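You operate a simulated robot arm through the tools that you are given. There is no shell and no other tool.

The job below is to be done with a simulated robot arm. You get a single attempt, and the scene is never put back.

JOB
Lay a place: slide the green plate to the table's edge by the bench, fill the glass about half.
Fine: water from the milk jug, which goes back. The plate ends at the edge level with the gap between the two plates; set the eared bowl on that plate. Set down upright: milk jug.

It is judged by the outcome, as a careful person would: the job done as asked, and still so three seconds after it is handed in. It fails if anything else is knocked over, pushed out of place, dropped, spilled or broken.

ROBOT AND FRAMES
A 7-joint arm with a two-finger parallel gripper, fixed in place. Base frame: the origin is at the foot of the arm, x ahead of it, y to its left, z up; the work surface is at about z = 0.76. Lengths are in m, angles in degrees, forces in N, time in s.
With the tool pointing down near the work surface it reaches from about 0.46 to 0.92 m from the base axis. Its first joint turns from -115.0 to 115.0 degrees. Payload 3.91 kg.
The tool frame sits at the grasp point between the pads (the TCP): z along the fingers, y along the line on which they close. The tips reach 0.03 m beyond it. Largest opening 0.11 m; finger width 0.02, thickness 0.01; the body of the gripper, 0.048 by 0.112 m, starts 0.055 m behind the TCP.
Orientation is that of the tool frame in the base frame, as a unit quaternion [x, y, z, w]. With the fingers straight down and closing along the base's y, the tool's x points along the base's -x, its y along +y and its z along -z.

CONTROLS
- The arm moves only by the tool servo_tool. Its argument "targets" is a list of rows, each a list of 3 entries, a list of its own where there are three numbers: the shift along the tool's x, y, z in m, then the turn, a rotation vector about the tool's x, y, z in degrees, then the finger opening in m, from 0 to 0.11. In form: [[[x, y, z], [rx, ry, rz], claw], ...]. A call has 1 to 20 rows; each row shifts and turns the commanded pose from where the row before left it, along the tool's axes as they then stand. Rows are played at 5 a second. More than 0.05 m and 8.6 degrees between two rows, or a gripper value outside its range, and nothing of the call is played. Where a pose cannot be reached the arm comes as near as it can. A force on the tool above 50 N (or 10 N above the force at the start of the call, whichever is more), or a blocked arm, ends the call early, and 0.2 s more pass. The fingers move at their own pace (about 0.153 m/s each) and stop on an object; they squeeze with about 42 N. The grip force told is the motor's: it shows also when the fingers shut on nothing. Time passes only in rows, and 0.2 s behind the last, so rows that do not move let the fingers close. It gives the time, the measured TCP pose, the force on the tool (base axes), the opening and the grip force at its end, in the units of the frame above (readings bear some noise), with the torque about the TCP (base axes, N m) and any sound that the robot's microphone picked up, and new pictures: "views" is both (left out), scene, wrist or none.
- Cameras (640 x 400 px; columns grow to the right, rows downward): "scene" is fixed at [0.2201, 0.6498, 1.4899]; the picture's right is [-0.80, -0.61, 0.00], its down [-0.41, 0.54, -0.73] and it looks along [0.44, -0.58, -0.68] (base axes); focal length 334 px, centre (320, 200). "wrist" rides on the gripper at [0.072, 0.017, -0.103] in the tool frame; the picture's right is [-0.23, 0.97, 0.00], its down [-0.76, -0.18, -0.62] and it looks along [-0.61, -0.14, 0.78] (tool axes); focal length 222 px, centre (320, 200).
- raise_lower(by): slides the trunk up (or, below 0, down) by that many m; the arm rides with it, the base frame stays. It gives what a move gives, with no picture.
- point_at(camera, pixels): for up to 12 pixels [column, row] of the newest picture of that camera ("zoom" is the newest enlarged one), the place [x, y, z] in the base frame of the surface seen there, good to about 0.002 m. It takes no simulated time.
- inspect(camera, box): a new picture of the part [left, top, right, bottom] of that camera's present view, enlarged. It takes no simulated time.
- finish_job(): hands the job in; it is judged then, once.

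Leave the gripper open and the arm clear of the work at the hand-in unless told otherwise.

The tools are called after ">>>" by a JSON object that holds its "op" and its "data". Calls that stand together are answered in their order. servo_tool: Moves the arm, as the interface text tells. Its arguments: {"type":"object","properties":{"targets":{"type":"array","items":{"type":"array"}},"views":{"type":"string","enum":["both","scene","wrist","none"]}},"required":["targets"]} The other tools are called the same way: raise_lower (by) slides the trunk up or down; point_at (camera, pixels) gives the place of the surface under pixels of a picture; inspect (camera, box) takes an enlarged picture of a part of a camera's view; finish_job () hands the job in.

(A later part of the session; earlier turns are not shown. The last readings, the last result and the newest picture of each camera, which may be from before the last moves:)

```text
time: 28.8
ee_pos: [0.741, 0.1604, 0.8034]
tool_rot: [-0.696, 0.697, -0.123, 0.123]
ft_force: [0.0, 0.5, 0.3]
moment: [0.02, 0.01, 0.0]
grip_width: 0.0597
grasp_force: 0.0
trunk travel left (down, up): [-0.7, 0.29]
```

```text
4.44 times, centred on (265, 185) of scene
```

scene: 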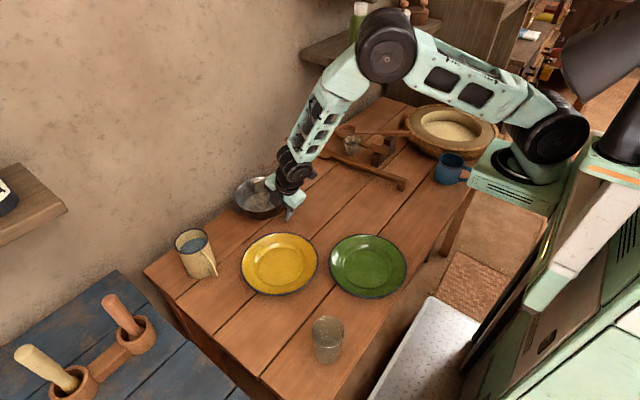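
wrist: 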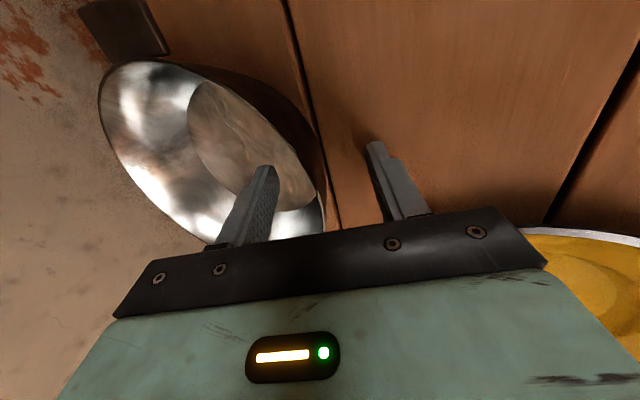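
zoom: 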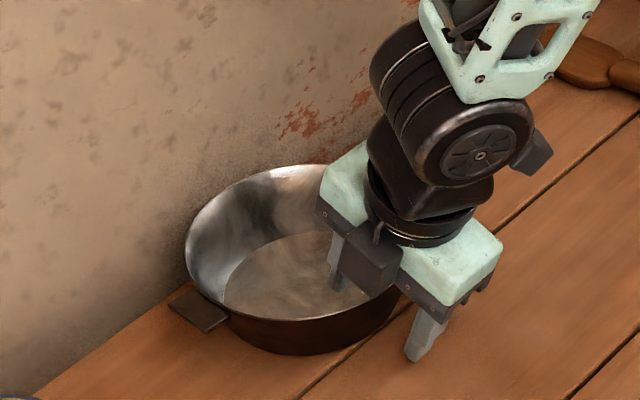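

The inner finger is inside the bowl and the outer one outside, with no contact. I'll centre by 1.5 mm and close on the wall.

>>> {"op": "servo_tool", "data": {"targets": [[[0, -0.0015, 0], [0, 0, 0], 0.04], [[0, 0, 0], [0, 0, 0], 0.025], [[0, 0, 0], [0, 0, 0], 0.012], [[0, 0, 0], [0, 0, 0], 0.0], [[0, 0, 0], [0, 0, 0], 0.0], [[0, 0, 0], [0, 0, 0], 0.0]]}}

```text
time: 30.2
ee_pos: [0.7439, 0.1604, 0.8037]
tool_rot: [-0.696, 0.697, -0.124, 0.122]
ft_force: [-0.5, 0.9, 0.2]
moment: [-0.03, 0.07, -0.02]
grip_width: 0.0025
grasp_force: 41.7
trunk travel left (down, up): [-0.7, 0.29]
```

scene: 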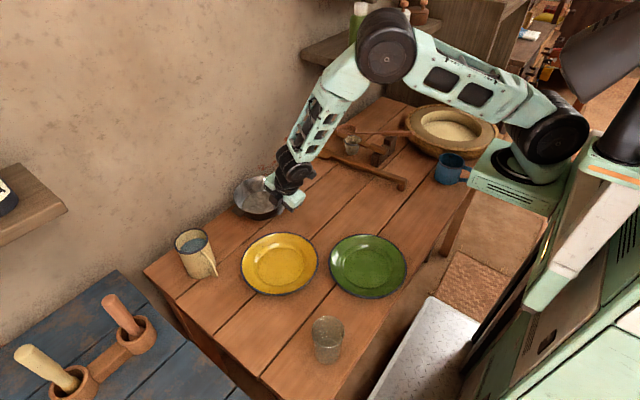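
wrist: 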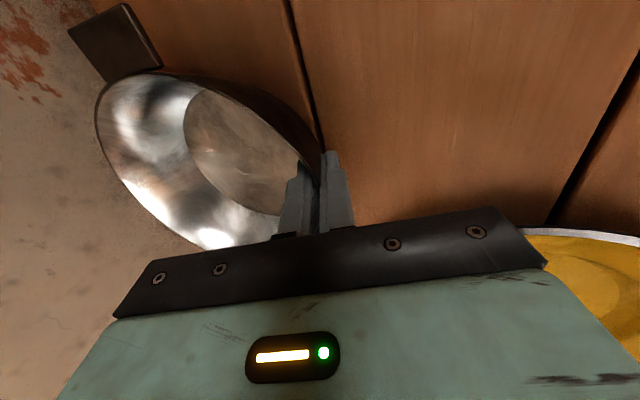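

The wall is gripped at 2.5 mm with 42 N. I'll lift straight up 5 cm slowly and check that the bowl stays level.

>>> {"op": "servo_tool", "data": {"targets": [[[0, -0.0034, -0.0094], [0, 0, 0], 0.0], [[0, -0.0034, -0.0094], [0, 0, 0], 0.0], [[0, -0.0034, -0.0094], [0, 0, 0], 0.0], [[0, -0.0034, -0.0094], [0, 0, 0], 0.0], [[0, -0.0034, -0.0094], [0, 0, 0], 0.0]]}}

>>> {"op": "inspect", "data": {"camera": "scene", "box": [200, 140, 330, 230]}}

```text
time: 31.4
ee_pos: [0.7444, 0.1609, 0.8547]
tool_rot: [-0.696, 0.697, -0.123, 0.123]
ft_force: [0.5, 0.4, -1.1]
moment: [-0.01, 0.1, 0.02]
grip_width: 0.0026
grasp_force: 41.6
trunk travel left (down, up): [-0.7, 0.29]
```

scene: 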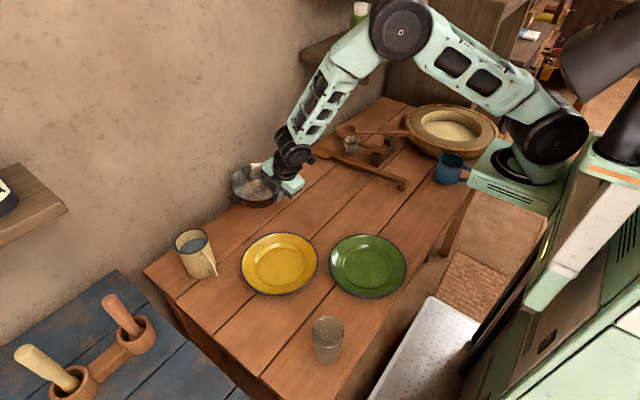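
wrist: 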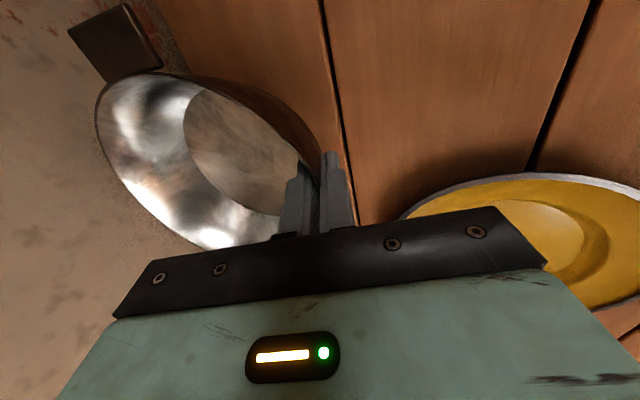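

```text
4.44 times, centred on (265, 185) of scene
```

zoom: 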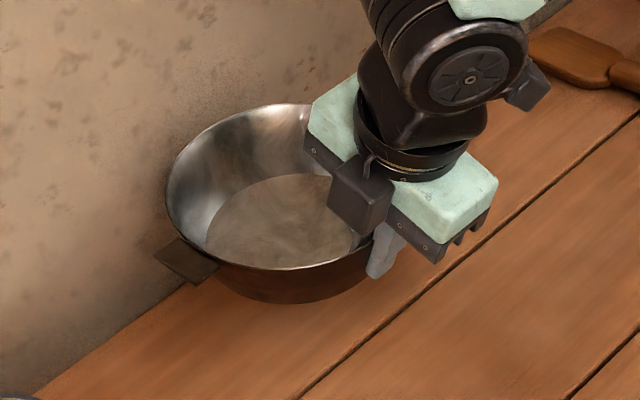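

>>> {"op": "point_at", "data": {"camera": "zoom", "pixels": [[170, 200], [250, 108], [285, 268], [220, 258], [360, 245], [230, 230], [280, 185], [185, 165], [155, 258], [195, 283]]}}

```text
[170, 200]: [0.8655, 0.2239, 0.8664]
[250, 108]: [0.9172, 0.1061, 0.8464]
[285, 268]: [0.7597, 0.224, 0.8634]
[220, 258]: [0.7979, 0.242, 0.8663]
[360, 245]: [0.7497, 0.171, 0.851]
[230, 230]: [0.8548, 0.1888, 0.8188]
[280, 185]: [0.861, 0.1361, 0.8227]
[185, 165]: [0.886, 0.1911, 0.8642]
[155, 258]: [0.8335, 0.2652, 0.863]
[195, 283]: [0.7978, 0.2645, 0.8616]
```

The rim is level (z 0.863–0.866) and the bowl is held firmly. It turned about 4° about the grip, which doesn't matter. I'll carry it up and back from the wall.

>>> {"op": "servo_tool", "data": {"targets": [[[0, -0.01, -0.0275], [0, 0, 0], 0.0], [[-0.0074, 0.01625, -0.0225], [0, 0, 0], 0.0], [[-0.0074, 0.01625, -0.0225], [0, 0, 0], 0.0], [[-0.0074, 0.01625, -0.0225], [0, 0, 0], 0.0], [[-0.0074, 0.01625, -0.0225], [0, 0, 0], 0.0], [[-0.0074, 0.01625, -0.0225], [0, 0, 0], 0.0], [[-0.0074, 0.01625, -0.0225], [0, 0, 0], 0.0], [[-0.0074, 0.01625, -0.0225], [0, 0, 0], 0.0], [[-0.0074, 0.01625, -0.0225], [0, 0, 0], 0.0]], "views": "scene"}}

>>> {"op": "servo_tool", "data": {"targets": [[[0, 0, 0], [0, 2.886, 7.93], 0.0], [[0, 0, 0], [0, 2.886, 7.93], 0.0], [[0, 0, 0], [0, 2.886, 7.93], 0.0], [[0, 0, 0], [0, 2.886, 7.93], 0.0], [[0, 0, 0], [0, 2.886, 7.93], 0.0], [[0, 0, 0], [0, 2.886, 7.93], 0.0]]}}

```text
time: 33.4
ee_pos: [0.5619, 0.2213, 1.0068]
tool_rot: [-0.696, 0.697, -0.123, 0.123]
ft_force: [0.4, 1.1, -1.4]
moment: [0.01, 0.1, -0.01]
grip_width: 0.0026
grasp_force: 41.9
trunk travel left (down, up): [-0.7, 0.29]
```

scene: 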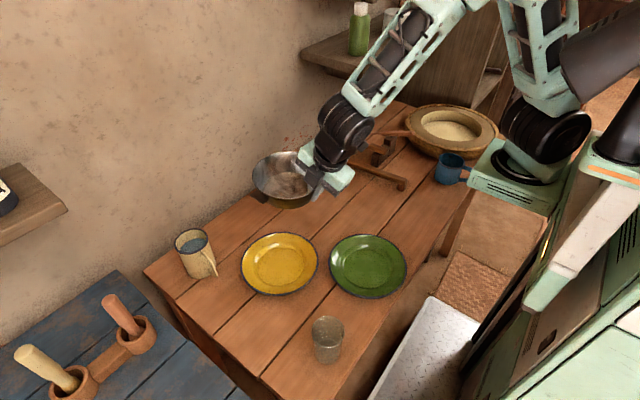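

```text
time: 34.8
ee_pos: [0.561, 0.2212, 1.0082]
tool_rot: [-0.33, 0.928, -0.163, 0.059]
ft_force: [0.1, 0.5, -2.0]
moment: [0.09, 0.06, -0.01]
grip_width: 0.0027
grasp_force: 42.9
trunk travel left (down, up): [-0.7, 0.29]
```

scene: 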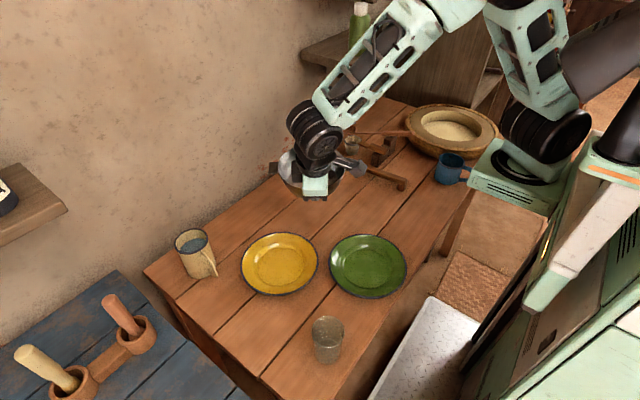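
wrist: 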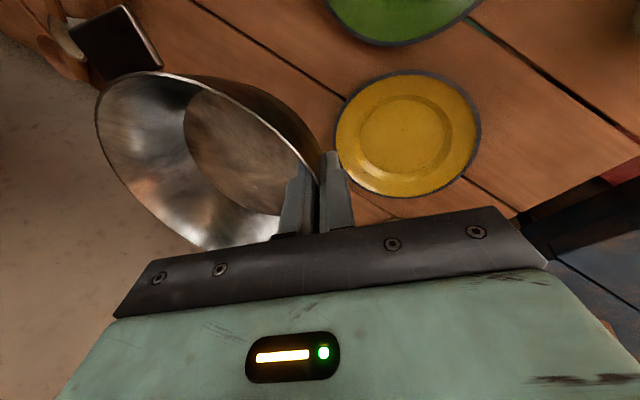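

The turn goes well and the bowl is steady. I'll finish the remaining 84° so the bowl ends up on the robot side of the gripper.

>>> {"op": "servo_tool", "data": {"targets": [[[0, 0, 0], [0, 2.886, 7.93], 0.0], [[0, 0, 0], [0, 2.886, 7.93], 0.0], [[0, 0, 0], [0, 2.886, 7.93], 0.0], [[0, 0, 0], [0, 2.886, 7.93], 0.0], [[0, 0, 0], [0, 2.886, 7.93], 0.0], [[0, 0, 0], [0, 2.886, 7.93], 0.0], [[0, 0, 0], [0, 2.886, 7.93], 0.0], [[0, 0, 0], [0, 2.886, 7.93], 0.0], [[0, 0, 0], [0, 2.886, 7.93], 0.0], [[0, 0, 0], [0, 2.886, 7.93], 0.0]]}}

>>> {"op": "inspect", "data": {"camera": "scene", "box": [250, 130, 430, 310]}}

```text
time: 37.0
ee_pos: [0.5598, 0.2204, 1.0082]
tool_rot: [0.378, 0.909, -0.162, -0.067]
ft_force: [-0.5, 0.0, -1.4]
moment: [0.13, -0.08, -0.05]
grip_width: 0.0029
grasp_force: 42.1
trunk travel left (down, up): [-0.7, 0.29]
```

scene: 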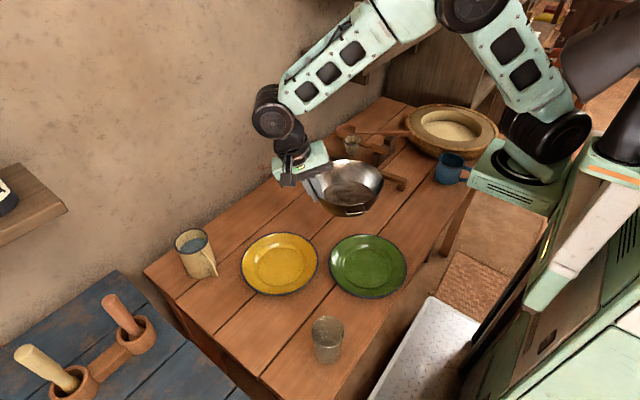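
wrist: 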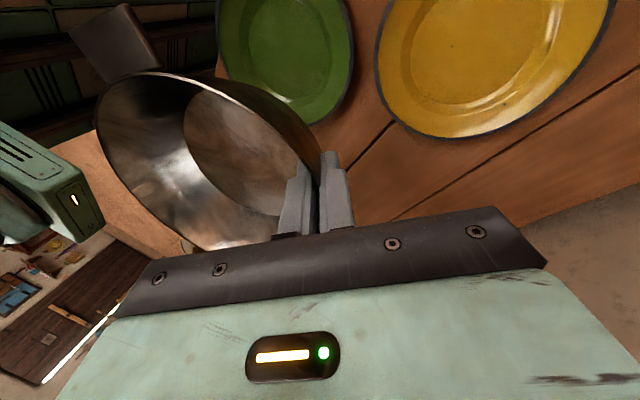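

```text
2.22 times, centred on (340, 220) of scene
```

zoom: 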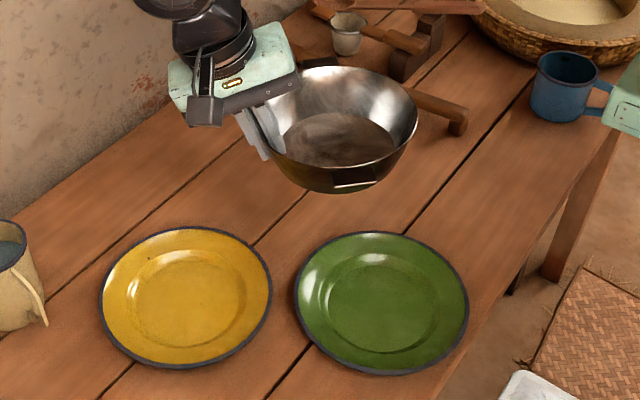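

I'll measure the bowl's rim as it hangs now so I can aim its centre over the plate's centre.

>>> {"op": "inspect", "data": {"camera": "scene", "box": [290, 145, 410, 225]}}

```text
5.00 times, centred on (350, 185) of scene
```

zoom: 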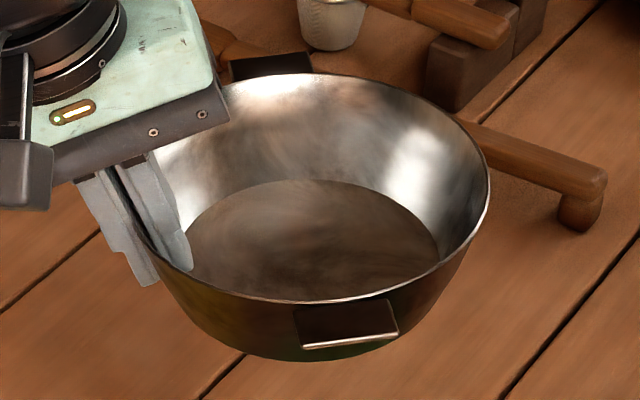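

>>> {"op": "point_at", "data": {"camera": "zoom", "pixels": [[488, 185], [320, 76], [300, 302], [440, 105], [455, 252], [215, 285], [375, 295], [300, 342], [397, 330], [325, 185], [310, 265], [425, 220]]}}

```text
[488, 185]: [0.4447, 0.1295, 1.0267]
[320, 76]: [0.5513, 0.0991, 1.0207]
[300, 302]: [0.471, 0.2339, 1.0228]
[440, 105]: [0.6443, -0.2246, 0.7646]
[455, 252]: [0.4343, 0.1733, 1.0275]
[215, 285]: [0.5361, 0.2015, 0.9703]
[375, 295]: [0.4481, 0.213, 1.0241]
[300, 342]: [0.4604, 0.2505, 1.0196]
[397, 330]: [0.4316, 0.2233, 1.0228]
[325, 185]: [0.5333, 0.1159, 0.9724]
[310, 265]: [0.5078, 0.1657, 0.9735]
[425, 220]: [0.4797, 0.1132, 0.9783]
```

The bowl's far side hangs about 3° high, and its centre is offset (-0.048, -0.054) from the tool. I'll tilt the tool back 3° to level it and bring it over the plate to about 4 cm above.

>>> {"op": "servo_tool", "data": {"targets": [[[0, 0, 0], [-3, 0, 0], 0.0], [[0.00895, -0.0007, 0.0278], [0, 0, 0], 0.0], [[0.00895, -0.0007, 0.0278], [0, 0, 0], 0.0], [[0.00895, -0.0007, 0.0278], [0, 0, 0], 0.0], [[0.00895, -0.0007, 0.0278], [0, 0, 0], 0.0], [[0.00895, -0.0007, 0.0278], [0, 0, 0], 0.0], [[0.00895, -0.0007, 0.0278], [0, 0, 0], 0.0]]}}

>>> {"op": "inspect", "data": {"camera": "scene", "box": [310, 195, 430, 305]}}

```text
time: 38.6
ee_pos: [0.4861, 0.2232, 0.8487]
tool_rot: [0.38, 0.913, -0.137, -0.057]
ft_force: [0.4, -1.3, -1.8]
moment: [0.12, -0.08, 0.01]
grip_width: 0.0026
grasp_force: 41.7
trunk travel left (down, up): [-0.7, 0.29]
```

scene: 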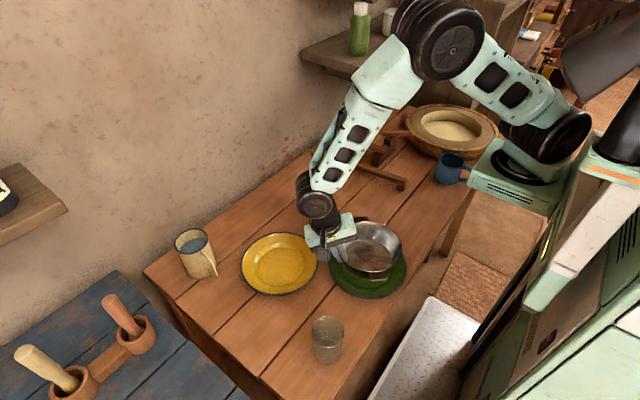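
wrist: 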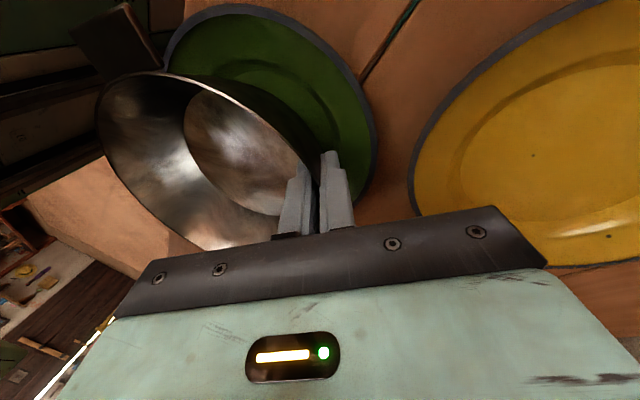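

```text
3.64 times, centred on (370, 250) of scene
```

zoom: 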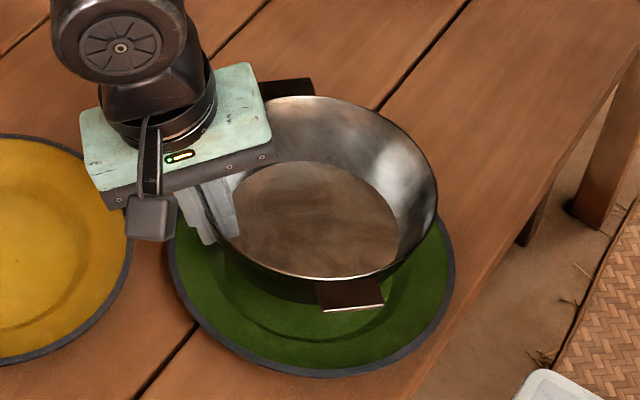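

>>> {"op": "point_at", "data": {"camera": "zoom", "pixels": [[436, 205], [300, 98], [310, 279], [410, 255], [425, 150], [355, 276], [240, 170], [398, 210], [300, 165], [318, 275], [170, 255], [450, 255]]}}

```text
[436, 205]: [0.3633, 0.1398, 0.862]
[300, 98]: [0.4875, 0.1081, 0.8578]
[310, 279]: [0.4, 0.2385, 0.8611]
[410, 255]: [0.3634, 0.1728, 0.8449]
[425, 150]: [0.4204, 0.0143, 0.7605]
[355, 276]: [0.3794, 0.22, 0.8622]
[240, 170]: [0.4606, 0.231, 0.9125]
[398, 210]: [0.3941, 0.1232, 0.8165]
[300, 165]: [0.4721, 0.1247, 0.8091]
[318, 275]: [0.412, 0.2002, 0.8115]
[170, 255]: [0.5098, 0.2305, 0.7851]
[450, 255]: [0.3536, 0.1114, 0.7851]
```

The bowl is level and its centre is about (0.437, 0.169) over the plate's (0.436, 0.167). I'll correct 2 mm and lower 4 cm, slowly at the end.

>>> {"op": "servo_tool", "data": {"targets": [[[-0.0007, 0.0006, 0.0092], [0, 0, 0], 0.0], [[0, 0.0026, 0.0086], [0, 0, 0], 0.0], [[0, 0.0026, 0.0086], [0, 0, 0], 0.0], [[0, 0.002, 0.0067], [0, 0, 0], 0.0], [[0, 0.0009, 0.0029], [0, 0, 0], 0.0], [[0, 0.0006, 0.0019], [0, 0, 0], 0.0]]}}

>>> {"op": "inspect", "data": {"camera": "scene", "box": [310, 195, 430, 305]}}

```text
time: 40.0
ee_pos: [0.4834, 0.2204, 0.8101]
tool_rot: [0.379, 0.913, -0.136, -0.057]
ft_force: [1.3, -0.2, 4.7]
moment: [-0.29, -0.07, -0.01]
grip_width: 0.0027
grasp_force: 42.0
trunk travel left (down, up): [-0.7, 0.29]
```

scene: 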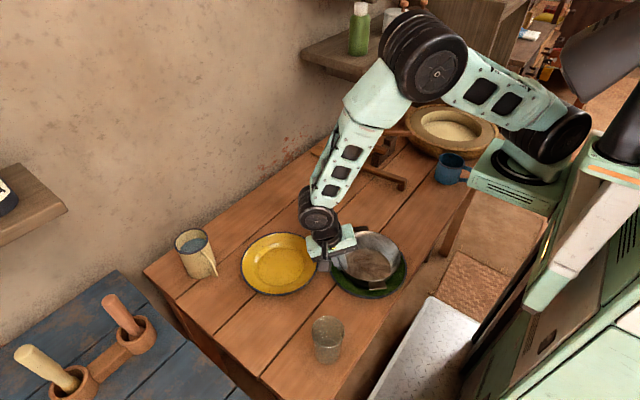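
wrist: 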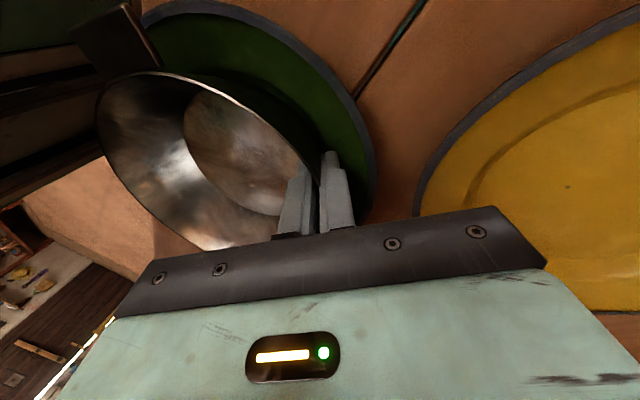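

```text
3.64 times, centred on (370, 250) of scene
```

zoom: 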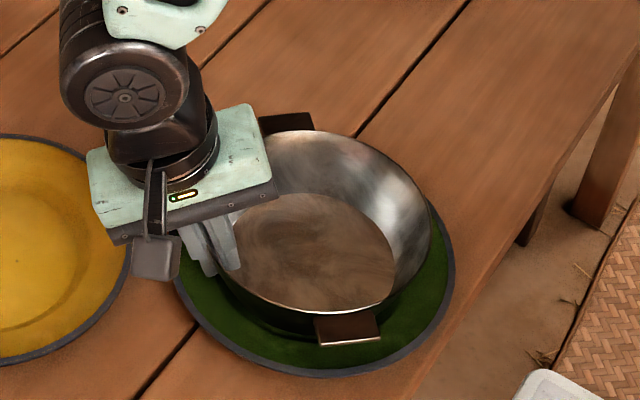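

The force rose to about +5 N, so the bowl is touching down. Before opening I want the plate's profile, so the outer fingertip doesn't press on the flange. I'll sample the identical yellow plate.

>>> {"op": "point_at", "data": {"camera": "scene", "pixels": [[279, 291], [279, 287], [279, 283], [279, 280], [279, 277], [279, 272], [316, 262], [312, 262], [308, 262], [304, 262], [300, 262], [295, 262]]}}

>>> {"op": "point_at", "data": {"camera": "zoom", "pixels": [[431, 225], [320, 132], [300, 312], [280, 200], [380, 250], [300, 290], [385, 300], [413, 165], [345, 345]]}}

```text
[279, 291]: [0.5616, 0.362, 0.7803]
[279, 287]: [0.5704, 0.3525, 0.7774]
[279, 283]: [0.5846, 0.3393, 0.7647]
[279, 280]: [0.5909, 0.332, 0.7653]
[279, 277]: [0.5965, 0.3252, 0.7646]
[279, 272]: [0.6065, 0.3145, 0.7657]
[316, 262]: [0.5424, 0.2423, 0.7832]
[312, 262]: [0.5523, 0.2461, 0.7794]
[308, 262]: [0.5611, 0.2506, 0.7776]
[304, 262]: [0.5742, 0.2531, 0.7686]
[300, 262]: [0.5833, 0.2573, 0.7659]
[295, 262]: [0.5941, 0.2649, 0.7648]
```

```text
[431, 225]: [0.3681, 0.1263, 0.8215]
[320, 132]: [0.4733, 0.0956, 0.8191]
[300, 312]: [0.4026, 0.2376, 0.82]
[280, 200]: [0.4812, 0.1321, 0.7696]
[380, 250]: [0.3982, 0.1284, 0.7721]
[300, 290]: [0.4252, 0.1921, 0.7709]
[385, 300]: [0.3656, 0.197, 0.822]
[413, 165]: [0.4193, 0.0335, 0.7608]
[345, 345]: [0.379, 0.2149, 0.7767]
```

The bowl's rim is at z 0.819–0.822, which is level. It sits on the plate well's lower curve, and the outer fingertip clears the flange by 3 mm. I'll open just enough to free the wall and withdraw along the tool axis, opening a little more while rising.

>>> {"op": "servo_tool", "data": {"targets": [[[0, 0, 0], [0, 0, 0], 0.006], [[0, 0, 0], [0, 0, 0], 0.01], [[0, 0, 0], [0, 0, 0], 0.01], [[0, 0, -0.006], [0, 0, 0], 0.012], [[0, 0, -0.01], [0, 0, 0], 0.016], [[0, 0, -0.015], [0, 0, 0], 0.02], [[0, 0, -0.025], [0, 0, 0], 0.02], [[0, 0, -0.035], [0, 0, 0], 0.02], [[0, 0, -0.04], [0, 0, 0], 0.02]]}}

>>> {"op": "inspect", "data": {"camera": "scene", "box": [310, 195, 430, 305]}}

```text
time: 42.0
ee_pos: [0.5106, 0.2462, 0.9367]
tool_rot: [0.379, 0.913, -0.137, -0.057]
ft_force: [0.7, 0.4, 0.1]
moment: [-0.03, 0.06, -0.01]
grip_width: 0.0199
grasp_force: 0.2
trunk travel left (down, up): [-0.7, 0.29]
```

scene: 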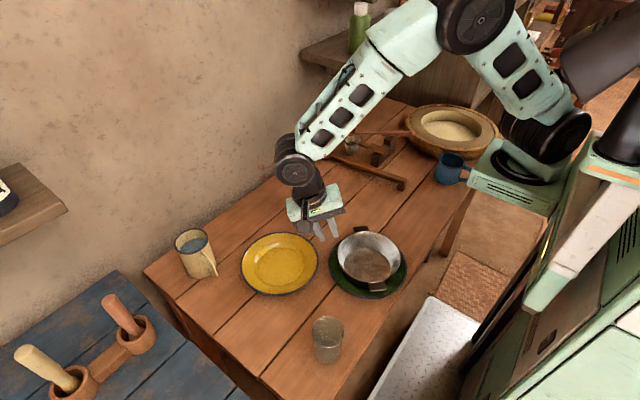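
wrist: 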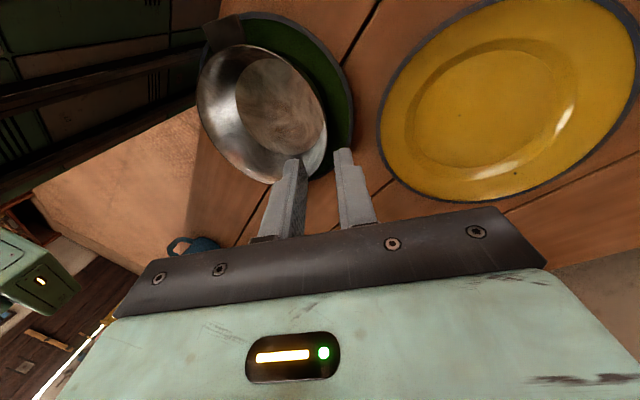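

```text
3.64 times, centred on (370, 250) of scene
```

zoom: 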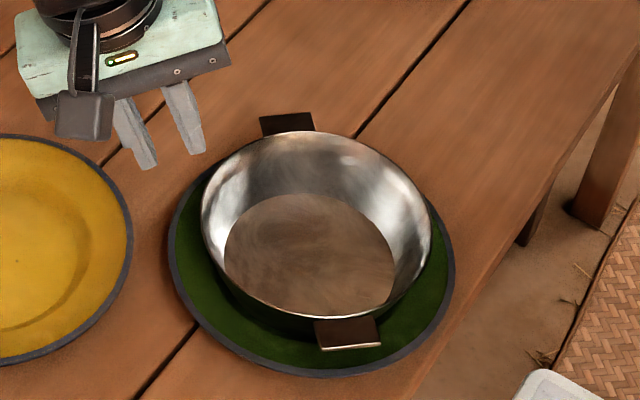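

The bowl is on the green plate, level and centred. Next is the jug, which I'll examine together with the glass.

>>> {"op": "inspect", "data": {"camera": "scene", "box": [155, 215, 245, 290]}}

>>> {"op": "point_at", "data": {"camera": "zoom", "pixels": [[130, 170], [375, 160], [240, 105], [275, 230], [200, 225], [340, 210], [165, 300], [245, 420], [300, 430], [380, 330], [430, 300], [430, 395]]}}

```text
5.33 times, centred on (200, 252) of scene
```

zoom: 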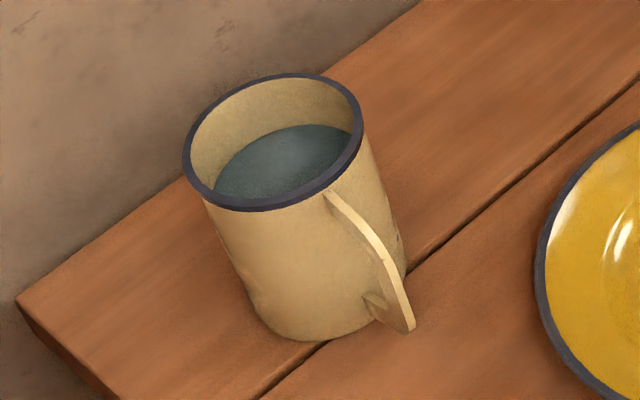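

```text
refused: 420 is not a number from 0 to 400
```

>>> {"op": "point_at", "data": {"camera": "zoom", "pixels": [[185, 150], [360, 120], [280, 75], [250, 207], [335, 180], [205, 100], [280, 160], [230, 190], [345, 140], [332, 198], [365, 225], [410, 325]]}}

>>> {"op": "point_at", "data": {"camera": "zoom", "pixels": [[212, 225], [240, 290], [270, 330], [320, 338], [380, 170], [400, 245], [395, 265], [300, 270], [385, 270], [370, 305], [260, 240], [350, 210]]}}

```text
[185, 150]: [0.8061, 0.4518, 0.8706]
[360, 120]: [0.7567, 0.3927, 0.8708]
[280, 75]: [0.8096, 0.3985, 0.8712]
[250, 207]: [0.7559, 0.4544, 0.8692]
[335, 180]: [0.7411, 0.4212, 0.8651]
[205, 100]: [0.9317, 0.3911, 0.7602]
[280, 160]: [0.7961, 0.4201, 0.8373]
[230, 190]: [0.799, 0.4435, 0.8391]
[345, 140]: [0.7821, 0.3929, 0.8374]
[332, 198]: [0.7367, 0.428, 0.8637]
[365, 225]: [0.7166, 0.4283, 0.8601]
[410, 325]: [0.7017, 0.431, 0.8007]
```

```text
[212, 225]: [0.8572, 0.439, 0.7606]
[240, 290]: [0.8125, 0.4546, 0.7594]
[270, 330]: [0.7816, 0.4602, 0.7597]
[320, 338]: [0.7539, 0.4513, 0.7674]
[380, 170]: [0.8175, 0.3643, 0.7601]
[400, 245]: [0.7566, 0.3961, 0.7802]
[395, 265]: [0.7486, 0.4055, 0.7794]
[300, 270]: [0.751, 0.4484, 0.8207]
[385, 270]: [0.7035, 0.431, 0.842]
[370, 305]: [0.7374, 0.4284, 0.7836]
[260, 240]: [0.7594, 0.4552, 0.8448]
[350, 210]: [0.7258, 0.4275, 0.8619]
```

The jug's rim is centred at (0.782, 0.4235) with R≈0.0385 and top at 0.871. The water is at z≈0.838, and the handle points toward az≈174.5°. I'll grip it from above with the fingers across a line 45° off the handle, at tool y azimuth 219.5°. That way it can later be tipped toward the robot with the handle on the far side. First I stand upright, open, and yaw.

>>> {"op": "servo_tool", "data": {"targets": [[[0, 0, -0.04], [0, 0, 0], 0.03], [[0, 0, 0], [-8.5, 0, 0], 0.05], [[0, 0, 0], [-8.5, 0, 0], 0.07], [[0, 0, 0], [0, 0, -8.3], 0.09], [[0, 0, 0], [0, 0, -8.3], 0.11], [[0, 0, 0], [0, 0, -8.3], 0.11], [[0, 0, 0], [0, 0, -8.3], 0.11], [[0, 0, 0], [0, 0, -8.3], 0.11], [[0, 0, 0], [0, 0, -8.3], 0.11], [[0, 0, 0], [0, 0, -8.3], 0.11], [[0, 0, 0], [0, 0, -8.3], 0.11], [[0, 0, 0], [0, 0, -8.3], 0.11], [[0, 0, 0], [0, 0, -8.3], 0.11], [[0, 0, 0], [0, 0, -8.3], 0.11], [[0, 0, 0], [0, 0, -8.3], 0.11], [[0, 0, 0], [0, 0, -8.3], 0.11], [[0, 0, 0], [0, 0, -8.3], 0.11], [[0, 0, 0], [0, 0, -8.3], 0.11], [[0, 0, 0], [0, 0, -8.3], 0.11], [[0, 0, 0], [0, 0, -8.3], 0.11]]}}

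```text
time: 46.2
ee_pos: [0.5188, 0.2546, 0.9732]
tool_rot: [0.744, -0.669, -0.001, 0.0]
ft_force: [-0.1, -0.8, 0.1]
moment: [-0.02, 0.03, -0.04]
grip_width: 0.1099
grasp_force: 0.1
trunk travel left (down, up): [-0.7, 0.29]
```

scene: 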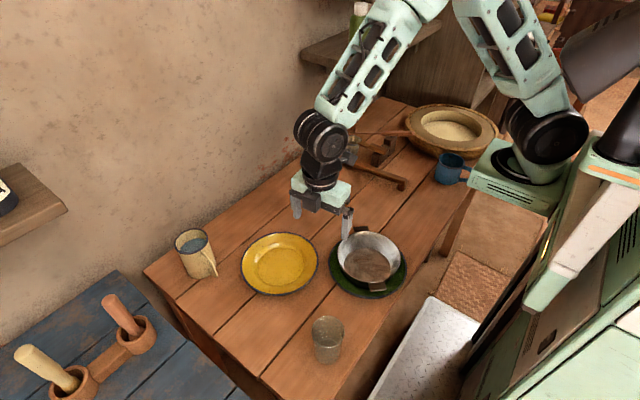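
wrist: 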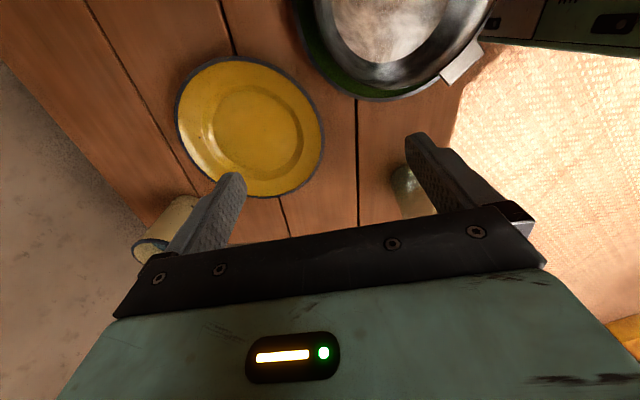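

The tool's y azimuth is 186° and needs 33° more. Then I translate to above the jug.

>>> {"op": "servo_tool", "data": {"targets": [[[0, 0, -0.02], [0, 0, -8.35], 0.11], [[0, 0, -0.02], [0, 0, -8.35], 0.11], [[0, 0, 0], [0, 0, -8.35], 0.11], [[0, 0, 0], [0, 0, -8.35], 0.11], [[0.0046, -0.0388, 0], [0, 0, 0], 0.11], [[0.0046, -0.0388, 0], [0, 0, 0], 0.11], [[0.0046, -0.0388, 0], [0, 0, 0], 0.11], [[0.0046, -0.0388, 0], [0, 0, 0], 0.11], [[0.0046, -0.0388, 0], [0, 0, 0], 0.11], [[0.0046, -0.0388, 0], [0, 0, 0], 0.11], [[0.0046, -0.0388, 0], [0, 0, 0], 0.11], [[0.0046, -0.0388, 0], [0, 0, 0], 0.11], [[0, 0, 0], [0, 0, 0], 0.11]]}}

```text
time: 49.0
ee_pos: [0.7406, 0.3761, 1.0103]
tool_rot: [0.904, -0.428, 0.0, 0.001]
ft_force: [-0.7, 0.5, -0.3]
moment: [0.0, -0.01, 0.03]
grip_width: 0.1102
grasp_force: 0.1
out of reach, approached as far as the arm can: row 11, 12
trunk travel left (down, up): [-0.7, 0.29]
```

scene: 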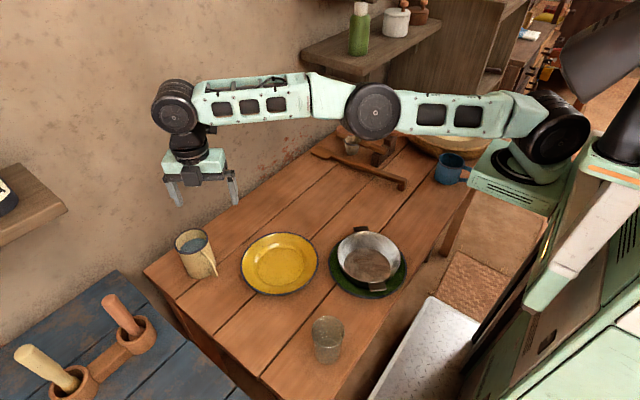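
wrist: 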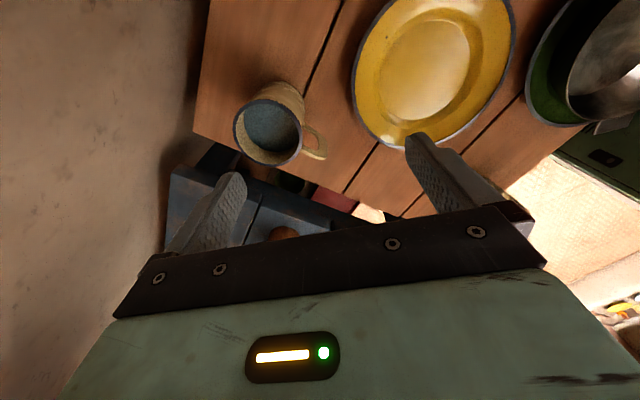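

The arm is stretched to its limit here (r≈0.83 at z≈1.01), and the last two rows could not be reached. Raising the trunk should give more reach at this height. First I check where the shelf is relative to the arm.

>>> {"op": "point_at", "data": {"camera": "scene", "pixels": [[360, 75], [310, 50], [435, 25], [372, 110], [178, 105], [255, 95], [450, 115], [530, 120], [360, 30], [290, 78]]}}

```text
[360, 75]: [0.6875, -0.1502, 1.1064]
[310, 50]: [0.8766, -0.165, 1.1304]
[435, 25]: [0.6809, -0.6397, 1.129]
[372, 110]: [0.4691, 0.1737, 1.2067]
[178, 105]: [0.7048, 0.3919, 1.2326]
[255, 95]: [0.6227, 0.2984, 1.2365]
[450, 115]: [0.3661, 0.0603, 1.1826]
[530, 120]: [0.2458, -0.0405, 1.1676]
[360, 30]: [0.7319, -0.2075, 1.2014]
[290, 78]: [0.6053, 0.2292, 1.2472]
```

>>> {"op": "point_at", "data": {"camera": "scene", "pixels": [[510, 190], [480, 180], [545, 205], [500, 165], [525, 175], [590, 115], [550, 130], [620, 145], [560, 200], [600, 80]]}}

>>> {"op": "inspect", "data": {"camera": "scene", "box": [440, 60, 640, 240]}}

```text
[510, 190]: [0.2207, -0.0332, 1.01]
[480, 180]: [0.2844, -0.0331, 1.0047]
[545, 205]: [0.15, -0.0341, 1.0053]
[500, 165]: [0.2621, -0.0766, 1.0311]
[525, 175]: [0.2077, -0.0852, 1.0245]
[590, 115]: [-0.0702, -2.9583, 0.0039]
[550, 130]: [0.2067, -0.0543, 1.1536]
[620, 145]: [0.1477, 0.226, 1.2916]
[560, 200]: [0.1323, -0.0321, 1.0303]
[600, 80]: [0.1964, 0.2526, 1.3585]
```

```text
2.22 times, centred on (540, 150) of scene
```

zoom: 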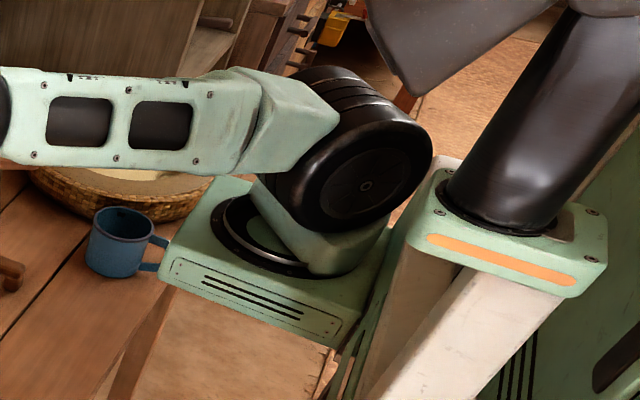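

The arm's shoulder sits near (0.2, -0.09, 1.15), so the jug can't be reached with a vertical tool. With the tool leaned about 35° toward the robot it can. I'll grip that way with the fingers closing across azimuth 126°, which clears the handle, and later pour over the lip opposite the handle. Now I back off slightly and yaw.

>>> {"op": "servo_tool", "data": {"targets": [[[0, 0.03, 0], [0, 0, 0], 0.11], [[0, 0.03, 0], [0, 0, 0], 0.11], [[0, 0, 0], [0, 0, 8.48], 0.11], [[0, 0, 0], [0, 0, 8.48], 0.11], [[0, 0, 0], [0, 0, 8.48], 0.11], [[0, 0, 0], [0, 0, 8.48], 0.11], [[0, 0, 0], [0, 0, 8.48], 0.11], [[0, 0, 0], [0, 0, 8.48], 0.11], [[0, 0, 0], [0, 0, 8.48], 0.11], [[0, 0, 0], [0, 0, 8.48], 0.11], [[0, 0, 0], [0, 0, 8.48], 0.11], [[0, 0, 0], [0, 0, 8.48], 0.11], [[0, 0, 0], [0, 0, 8.48], 0.11]]}}

```text
time: 51.8
ee_pos: [0.6927, 0.3384, 1.0091]
tool_rot: [-0.308, 0.951, 0.0, 0.0]
ft_force: [-0.2, -0.1, 0.6]
moment: [-0.01, 0.01, 0.02]
grip_width: 0.11
grasp_force: 0.3
trunk travel left (down, up): [-0.7, 0.29]
```

scene: 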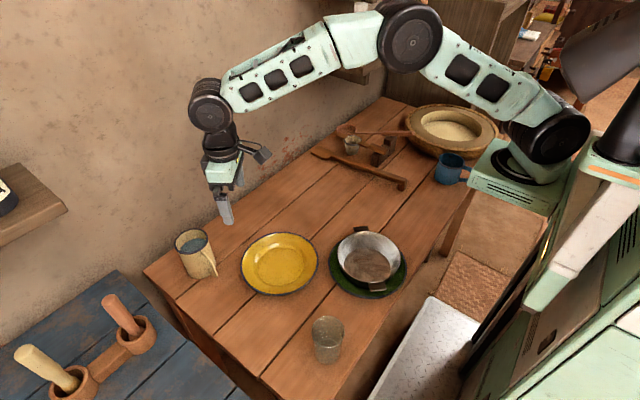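
wrist: 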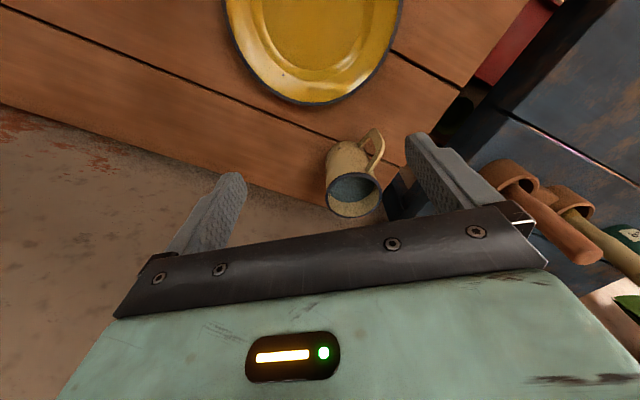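

The yaw is correct (tool y at 126°). I'll tilt 35° about the tool's y axis, then measure the jug again from the wrist view before approaching.

>>> {"op": "servo_tool", "data": {"targets": [[[0, 0, 0], [0, -7, 0], 0.11], [[0, 0, 0], [0, -7, 0], 0.11], [[0, 0, 0], [0, -7, 0], 0.11], [[0, 0, 0], [0, -7, 0], 0.11], [[0, 0, 0], [0, -7, 0], 0.11]]}}

```text
time: 53.0
ee_pos: [0.6934, 0.337, 1.008]
tool_rot: [-0.296, 0.907, 0.094, 0.286]
ft_force: [0.2, -0.3, -0.3]
moment: [0.01, 0.0, -0.04]
grip_width: 0.1101
grasp_force: 0.0
trunk travel left (down, up): [-0.7, 0.29]
```

scene: 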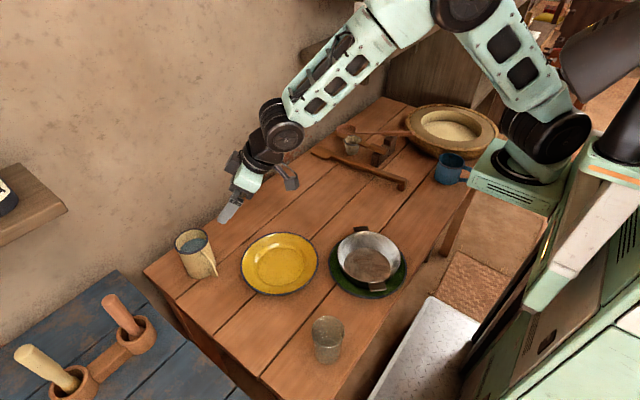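
wrist: 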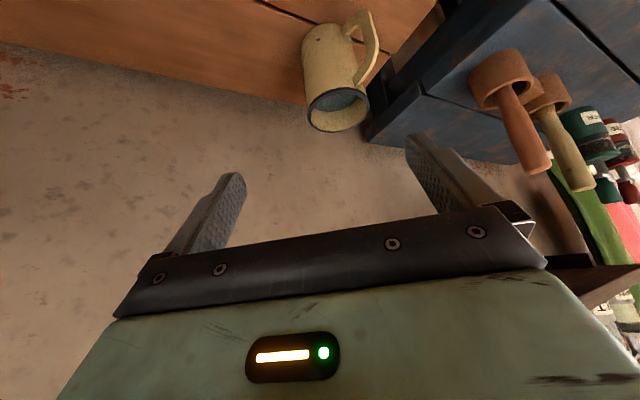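

The axes are as planned. I move to the pre-grasp point 12 cm back along the tool axis and check the alignment.

>>> {"op": "servo_tool", "data": {"targets": [[[-0.0013, 0.0058, 0.0294], [0, 0, 0], 0.11], [[-0.0013, 0.0058, 0.0294], [0, 0, 0], 0.11], [[-0.0012, 0.0058, 0.0294], [0, 0, 0], 0.11], [[0, 0, 0], [0, 0, 0], 0.11]]}}

>>> {"op": "inspect", "data": {"camera": "wrist", "box": [200, 0, 500, 200]}}

>>> {"op": "inspect", "data": {"camera": "scene", "box": [150, 170, 310, 290]}}

```text
time: 54.0
ee_pos: [0.7286, 0.3848, 0.9364]
tool_rot: [-0.297, 0.906, 0.094, 0.286]
ft_force: [-0.7, 0.5, 0.4]
moment: [0.02, -0.01, 0.02]
grip_width: 0.1098
grasp_force: 0.0
trunk travel left (down, up): [-0.7, 0.29]
```

scene: 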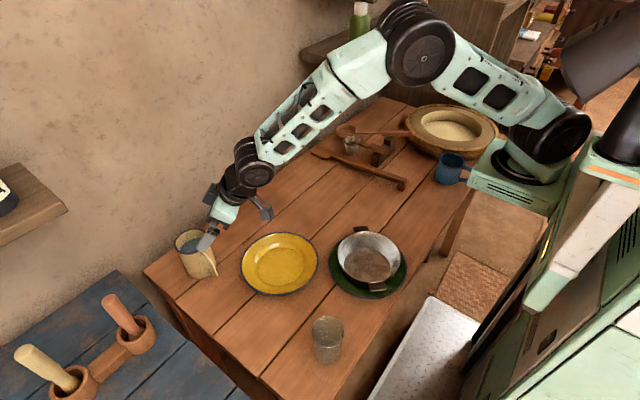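
wrist: 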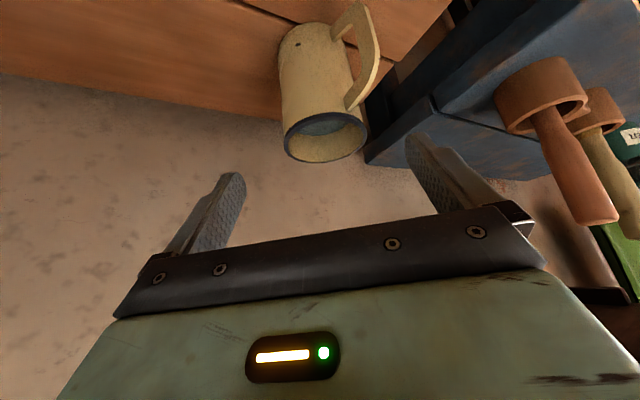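

```text
2.00 times, centred on (350, 100) of wrist
```

zoom: 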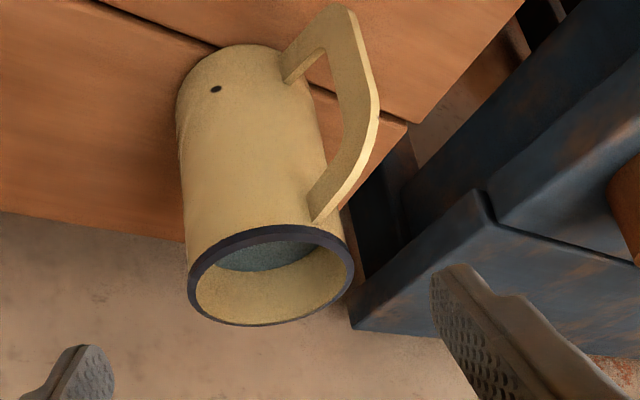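

```text
3.33 times, centred on (230, 230) of scene
```

zoom: 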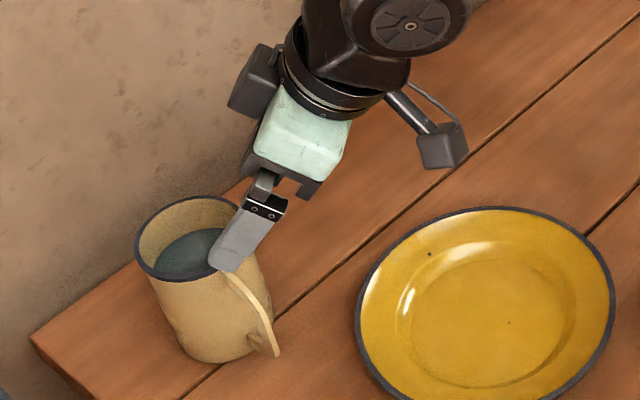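

The jug lies centred between the open fingers and the handle is clear of both. I advance 11.7 cm along the tool axis in decreasing steps.

>>> {"op": "servo_tool", "data": {"targets": [[[0.0004, 0, 0.03], [0, 0, 0], 0.11], [[0.0004, 0, 0.03], [0, 0, 0], 0.11], [[0.0004, 0, 0.025], [0, 0, 0], 0.11], [[0, 0, 0.018], [0, 0, 0], 0.11], [[0, 0, 0.009], [0, 0, 0], 0.11], [[0, 0, 0.004], [0, 0, 0], 0.11]]}}

>>> {"op": "inspect", "data": {"camera": "scene", "box": [150, 190, 270, 290]}}

>>> {"op": "inspect", "data": {"camera": "wrist", "box": [200, 0, 500, 220]}}

```text
time: 55.4
ee_pos: [0.7802, 0.4217, 0.8436]
tool_rot: [-0.296, 0.907, 0.093, 0.285]
ft_force: [0.3, 0.8, -0.3]
moment: [-0.01, 0.0, -0.03]
grip_width: 0.1101
grasp_force: 0.0
trunk travel left (down, up): [-0.7, 0.29]
```

scene: 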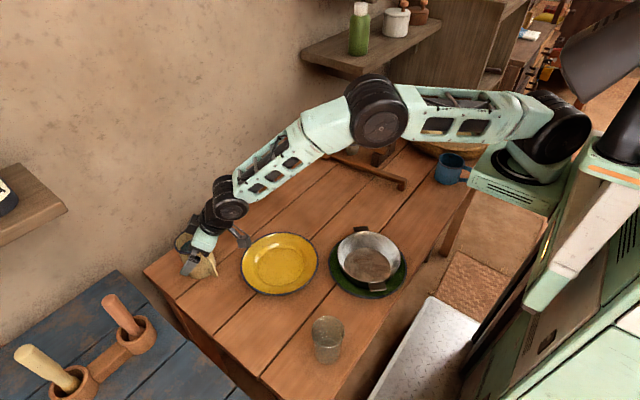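
wrist: 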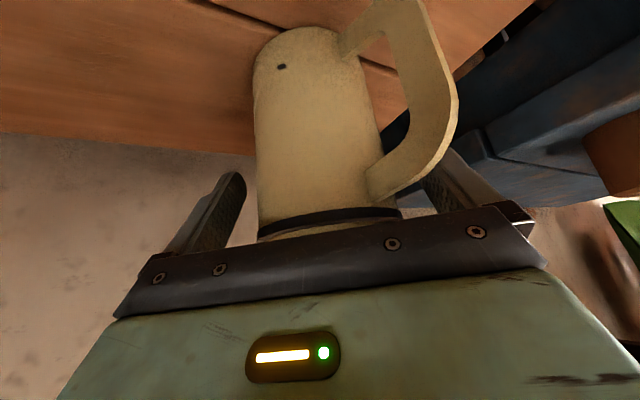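

```text
4.00 times, centred on (210, 240) of scene
```

zoom: 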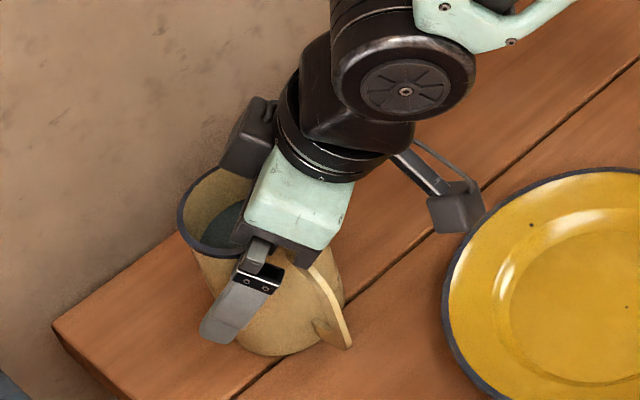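

```text
1.82 times, centred on (350, 110) of wrist
```

zoom: 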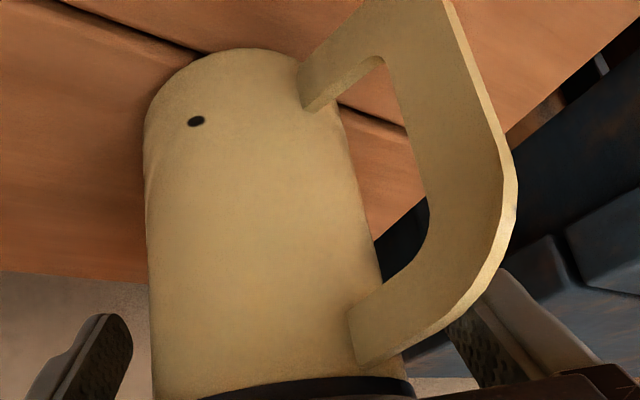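

The fingers straddle the jug with no contact force. I close the gripper in steps.

>>> {"op": "servo_tool", "data": {"targets": [[[0, 0, 0], [0, 0, 0], 0.095], [[0, 0, 0], [0, 0, 0], 0.085], [[0, 0, 0], [0, 0, 0], 0.079], [[0, 0, 0], [0, 0, 0], 0.07], [[0, 0, 0], [0, 0, 0], 0.06], [[0, 0, 0], [0, 0, 0], 0.06]]}}

>>> {"op": "inspect", "data": {"camera": "scene", "box": [150, 190, 270, 290]}}

```text
time: 56.8
ee_pos: [0.7787, 0.4218, 0.8445]
tool_rot: [-0.295, 0.907, 0.093, 0.286]
ft_force: [-1.3, 1.6, 1.5]
moment: [0.25, 0.19, 0.01]
grip_width: 0.0731
grasp_force: 41.8
trunk travel left (down, up): [-0.7, 0.29]
```

scene: 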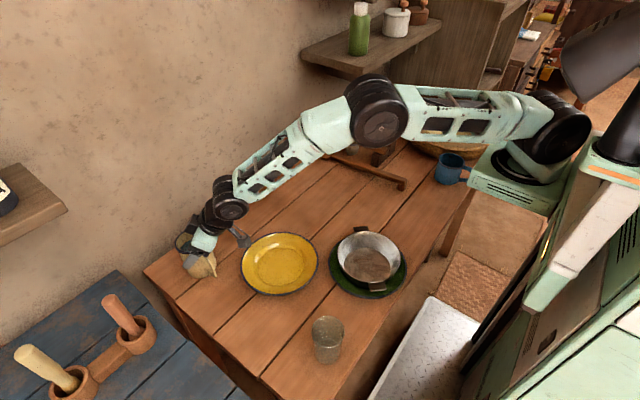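
wrist: 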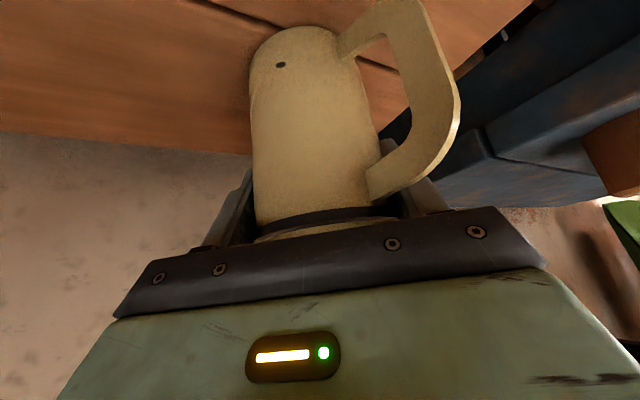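

```text
4.00 times, centred on (210, 240) of scene
```

zoom: 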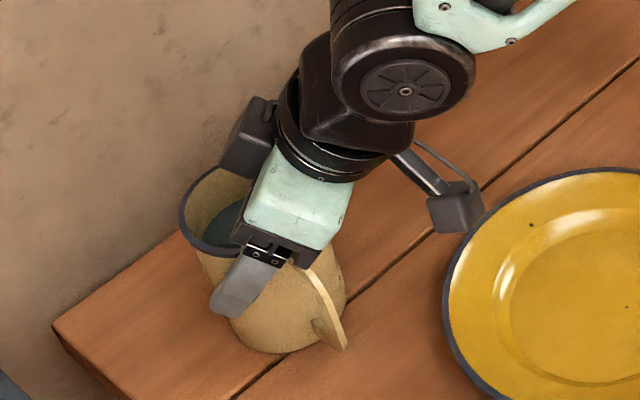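

The jug is gripped at 73 mm with 42 N. I lift it straight up by 5 cm and check that it stays upright.

>>> {"op": "servo_tool", "data": {"targets": [[[-0.0034, 0, -0.0049], [0, 0, 0], 0.06], [[-0.0057, 0, -0.0082], [0, 0, 0], 0.06], [[-0.0057, 0, -0.0082], [0, 0, 0], 0.06], [[-0.0057, 0, -0.0082], [0, 0, 0], 0.06], [[-0.0057, 0, -0.0082], [0, 0, 0], 0.06], [[-0.0034, 0, -0.0049], [0, 0, 0], 0.06]]}}

>>> {"op": "inspect", "data": {"camera": "scene", "box": [150, 170, 270, 270]}}

```text
time: 58.2
ee_pos: [0.7789, 0.4223, 0.8961]
tool_rot: [-0.296, 0.907, 0.093, 0.285]
ft_force: [-0.4, 0.0, -3.7]
moment: [0.01, 0.06, 0.01]
grip_width: 0.073
grasp_force: 42.2
trunk travel left (down, up): [-0.7, 0.29]
```

scene: 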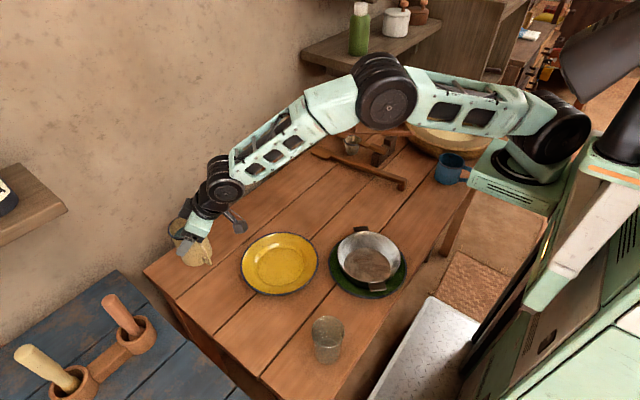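
wrist: 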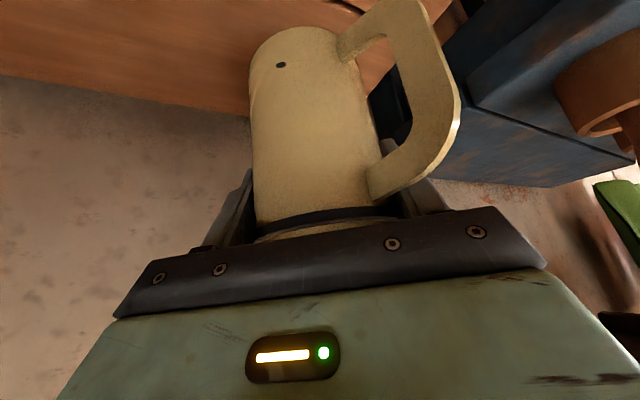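

```text
4.00 times, centred on (210, 220) of scene
```

zoom: 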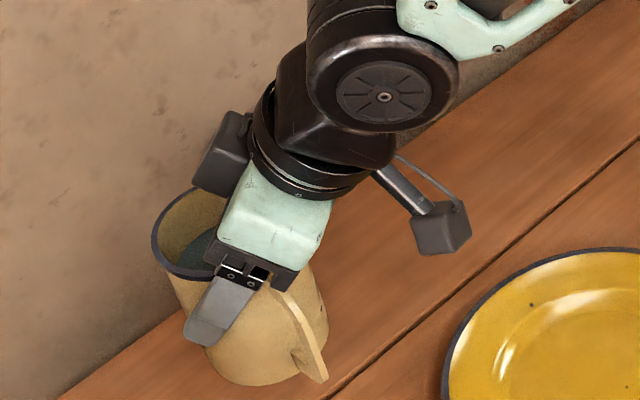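

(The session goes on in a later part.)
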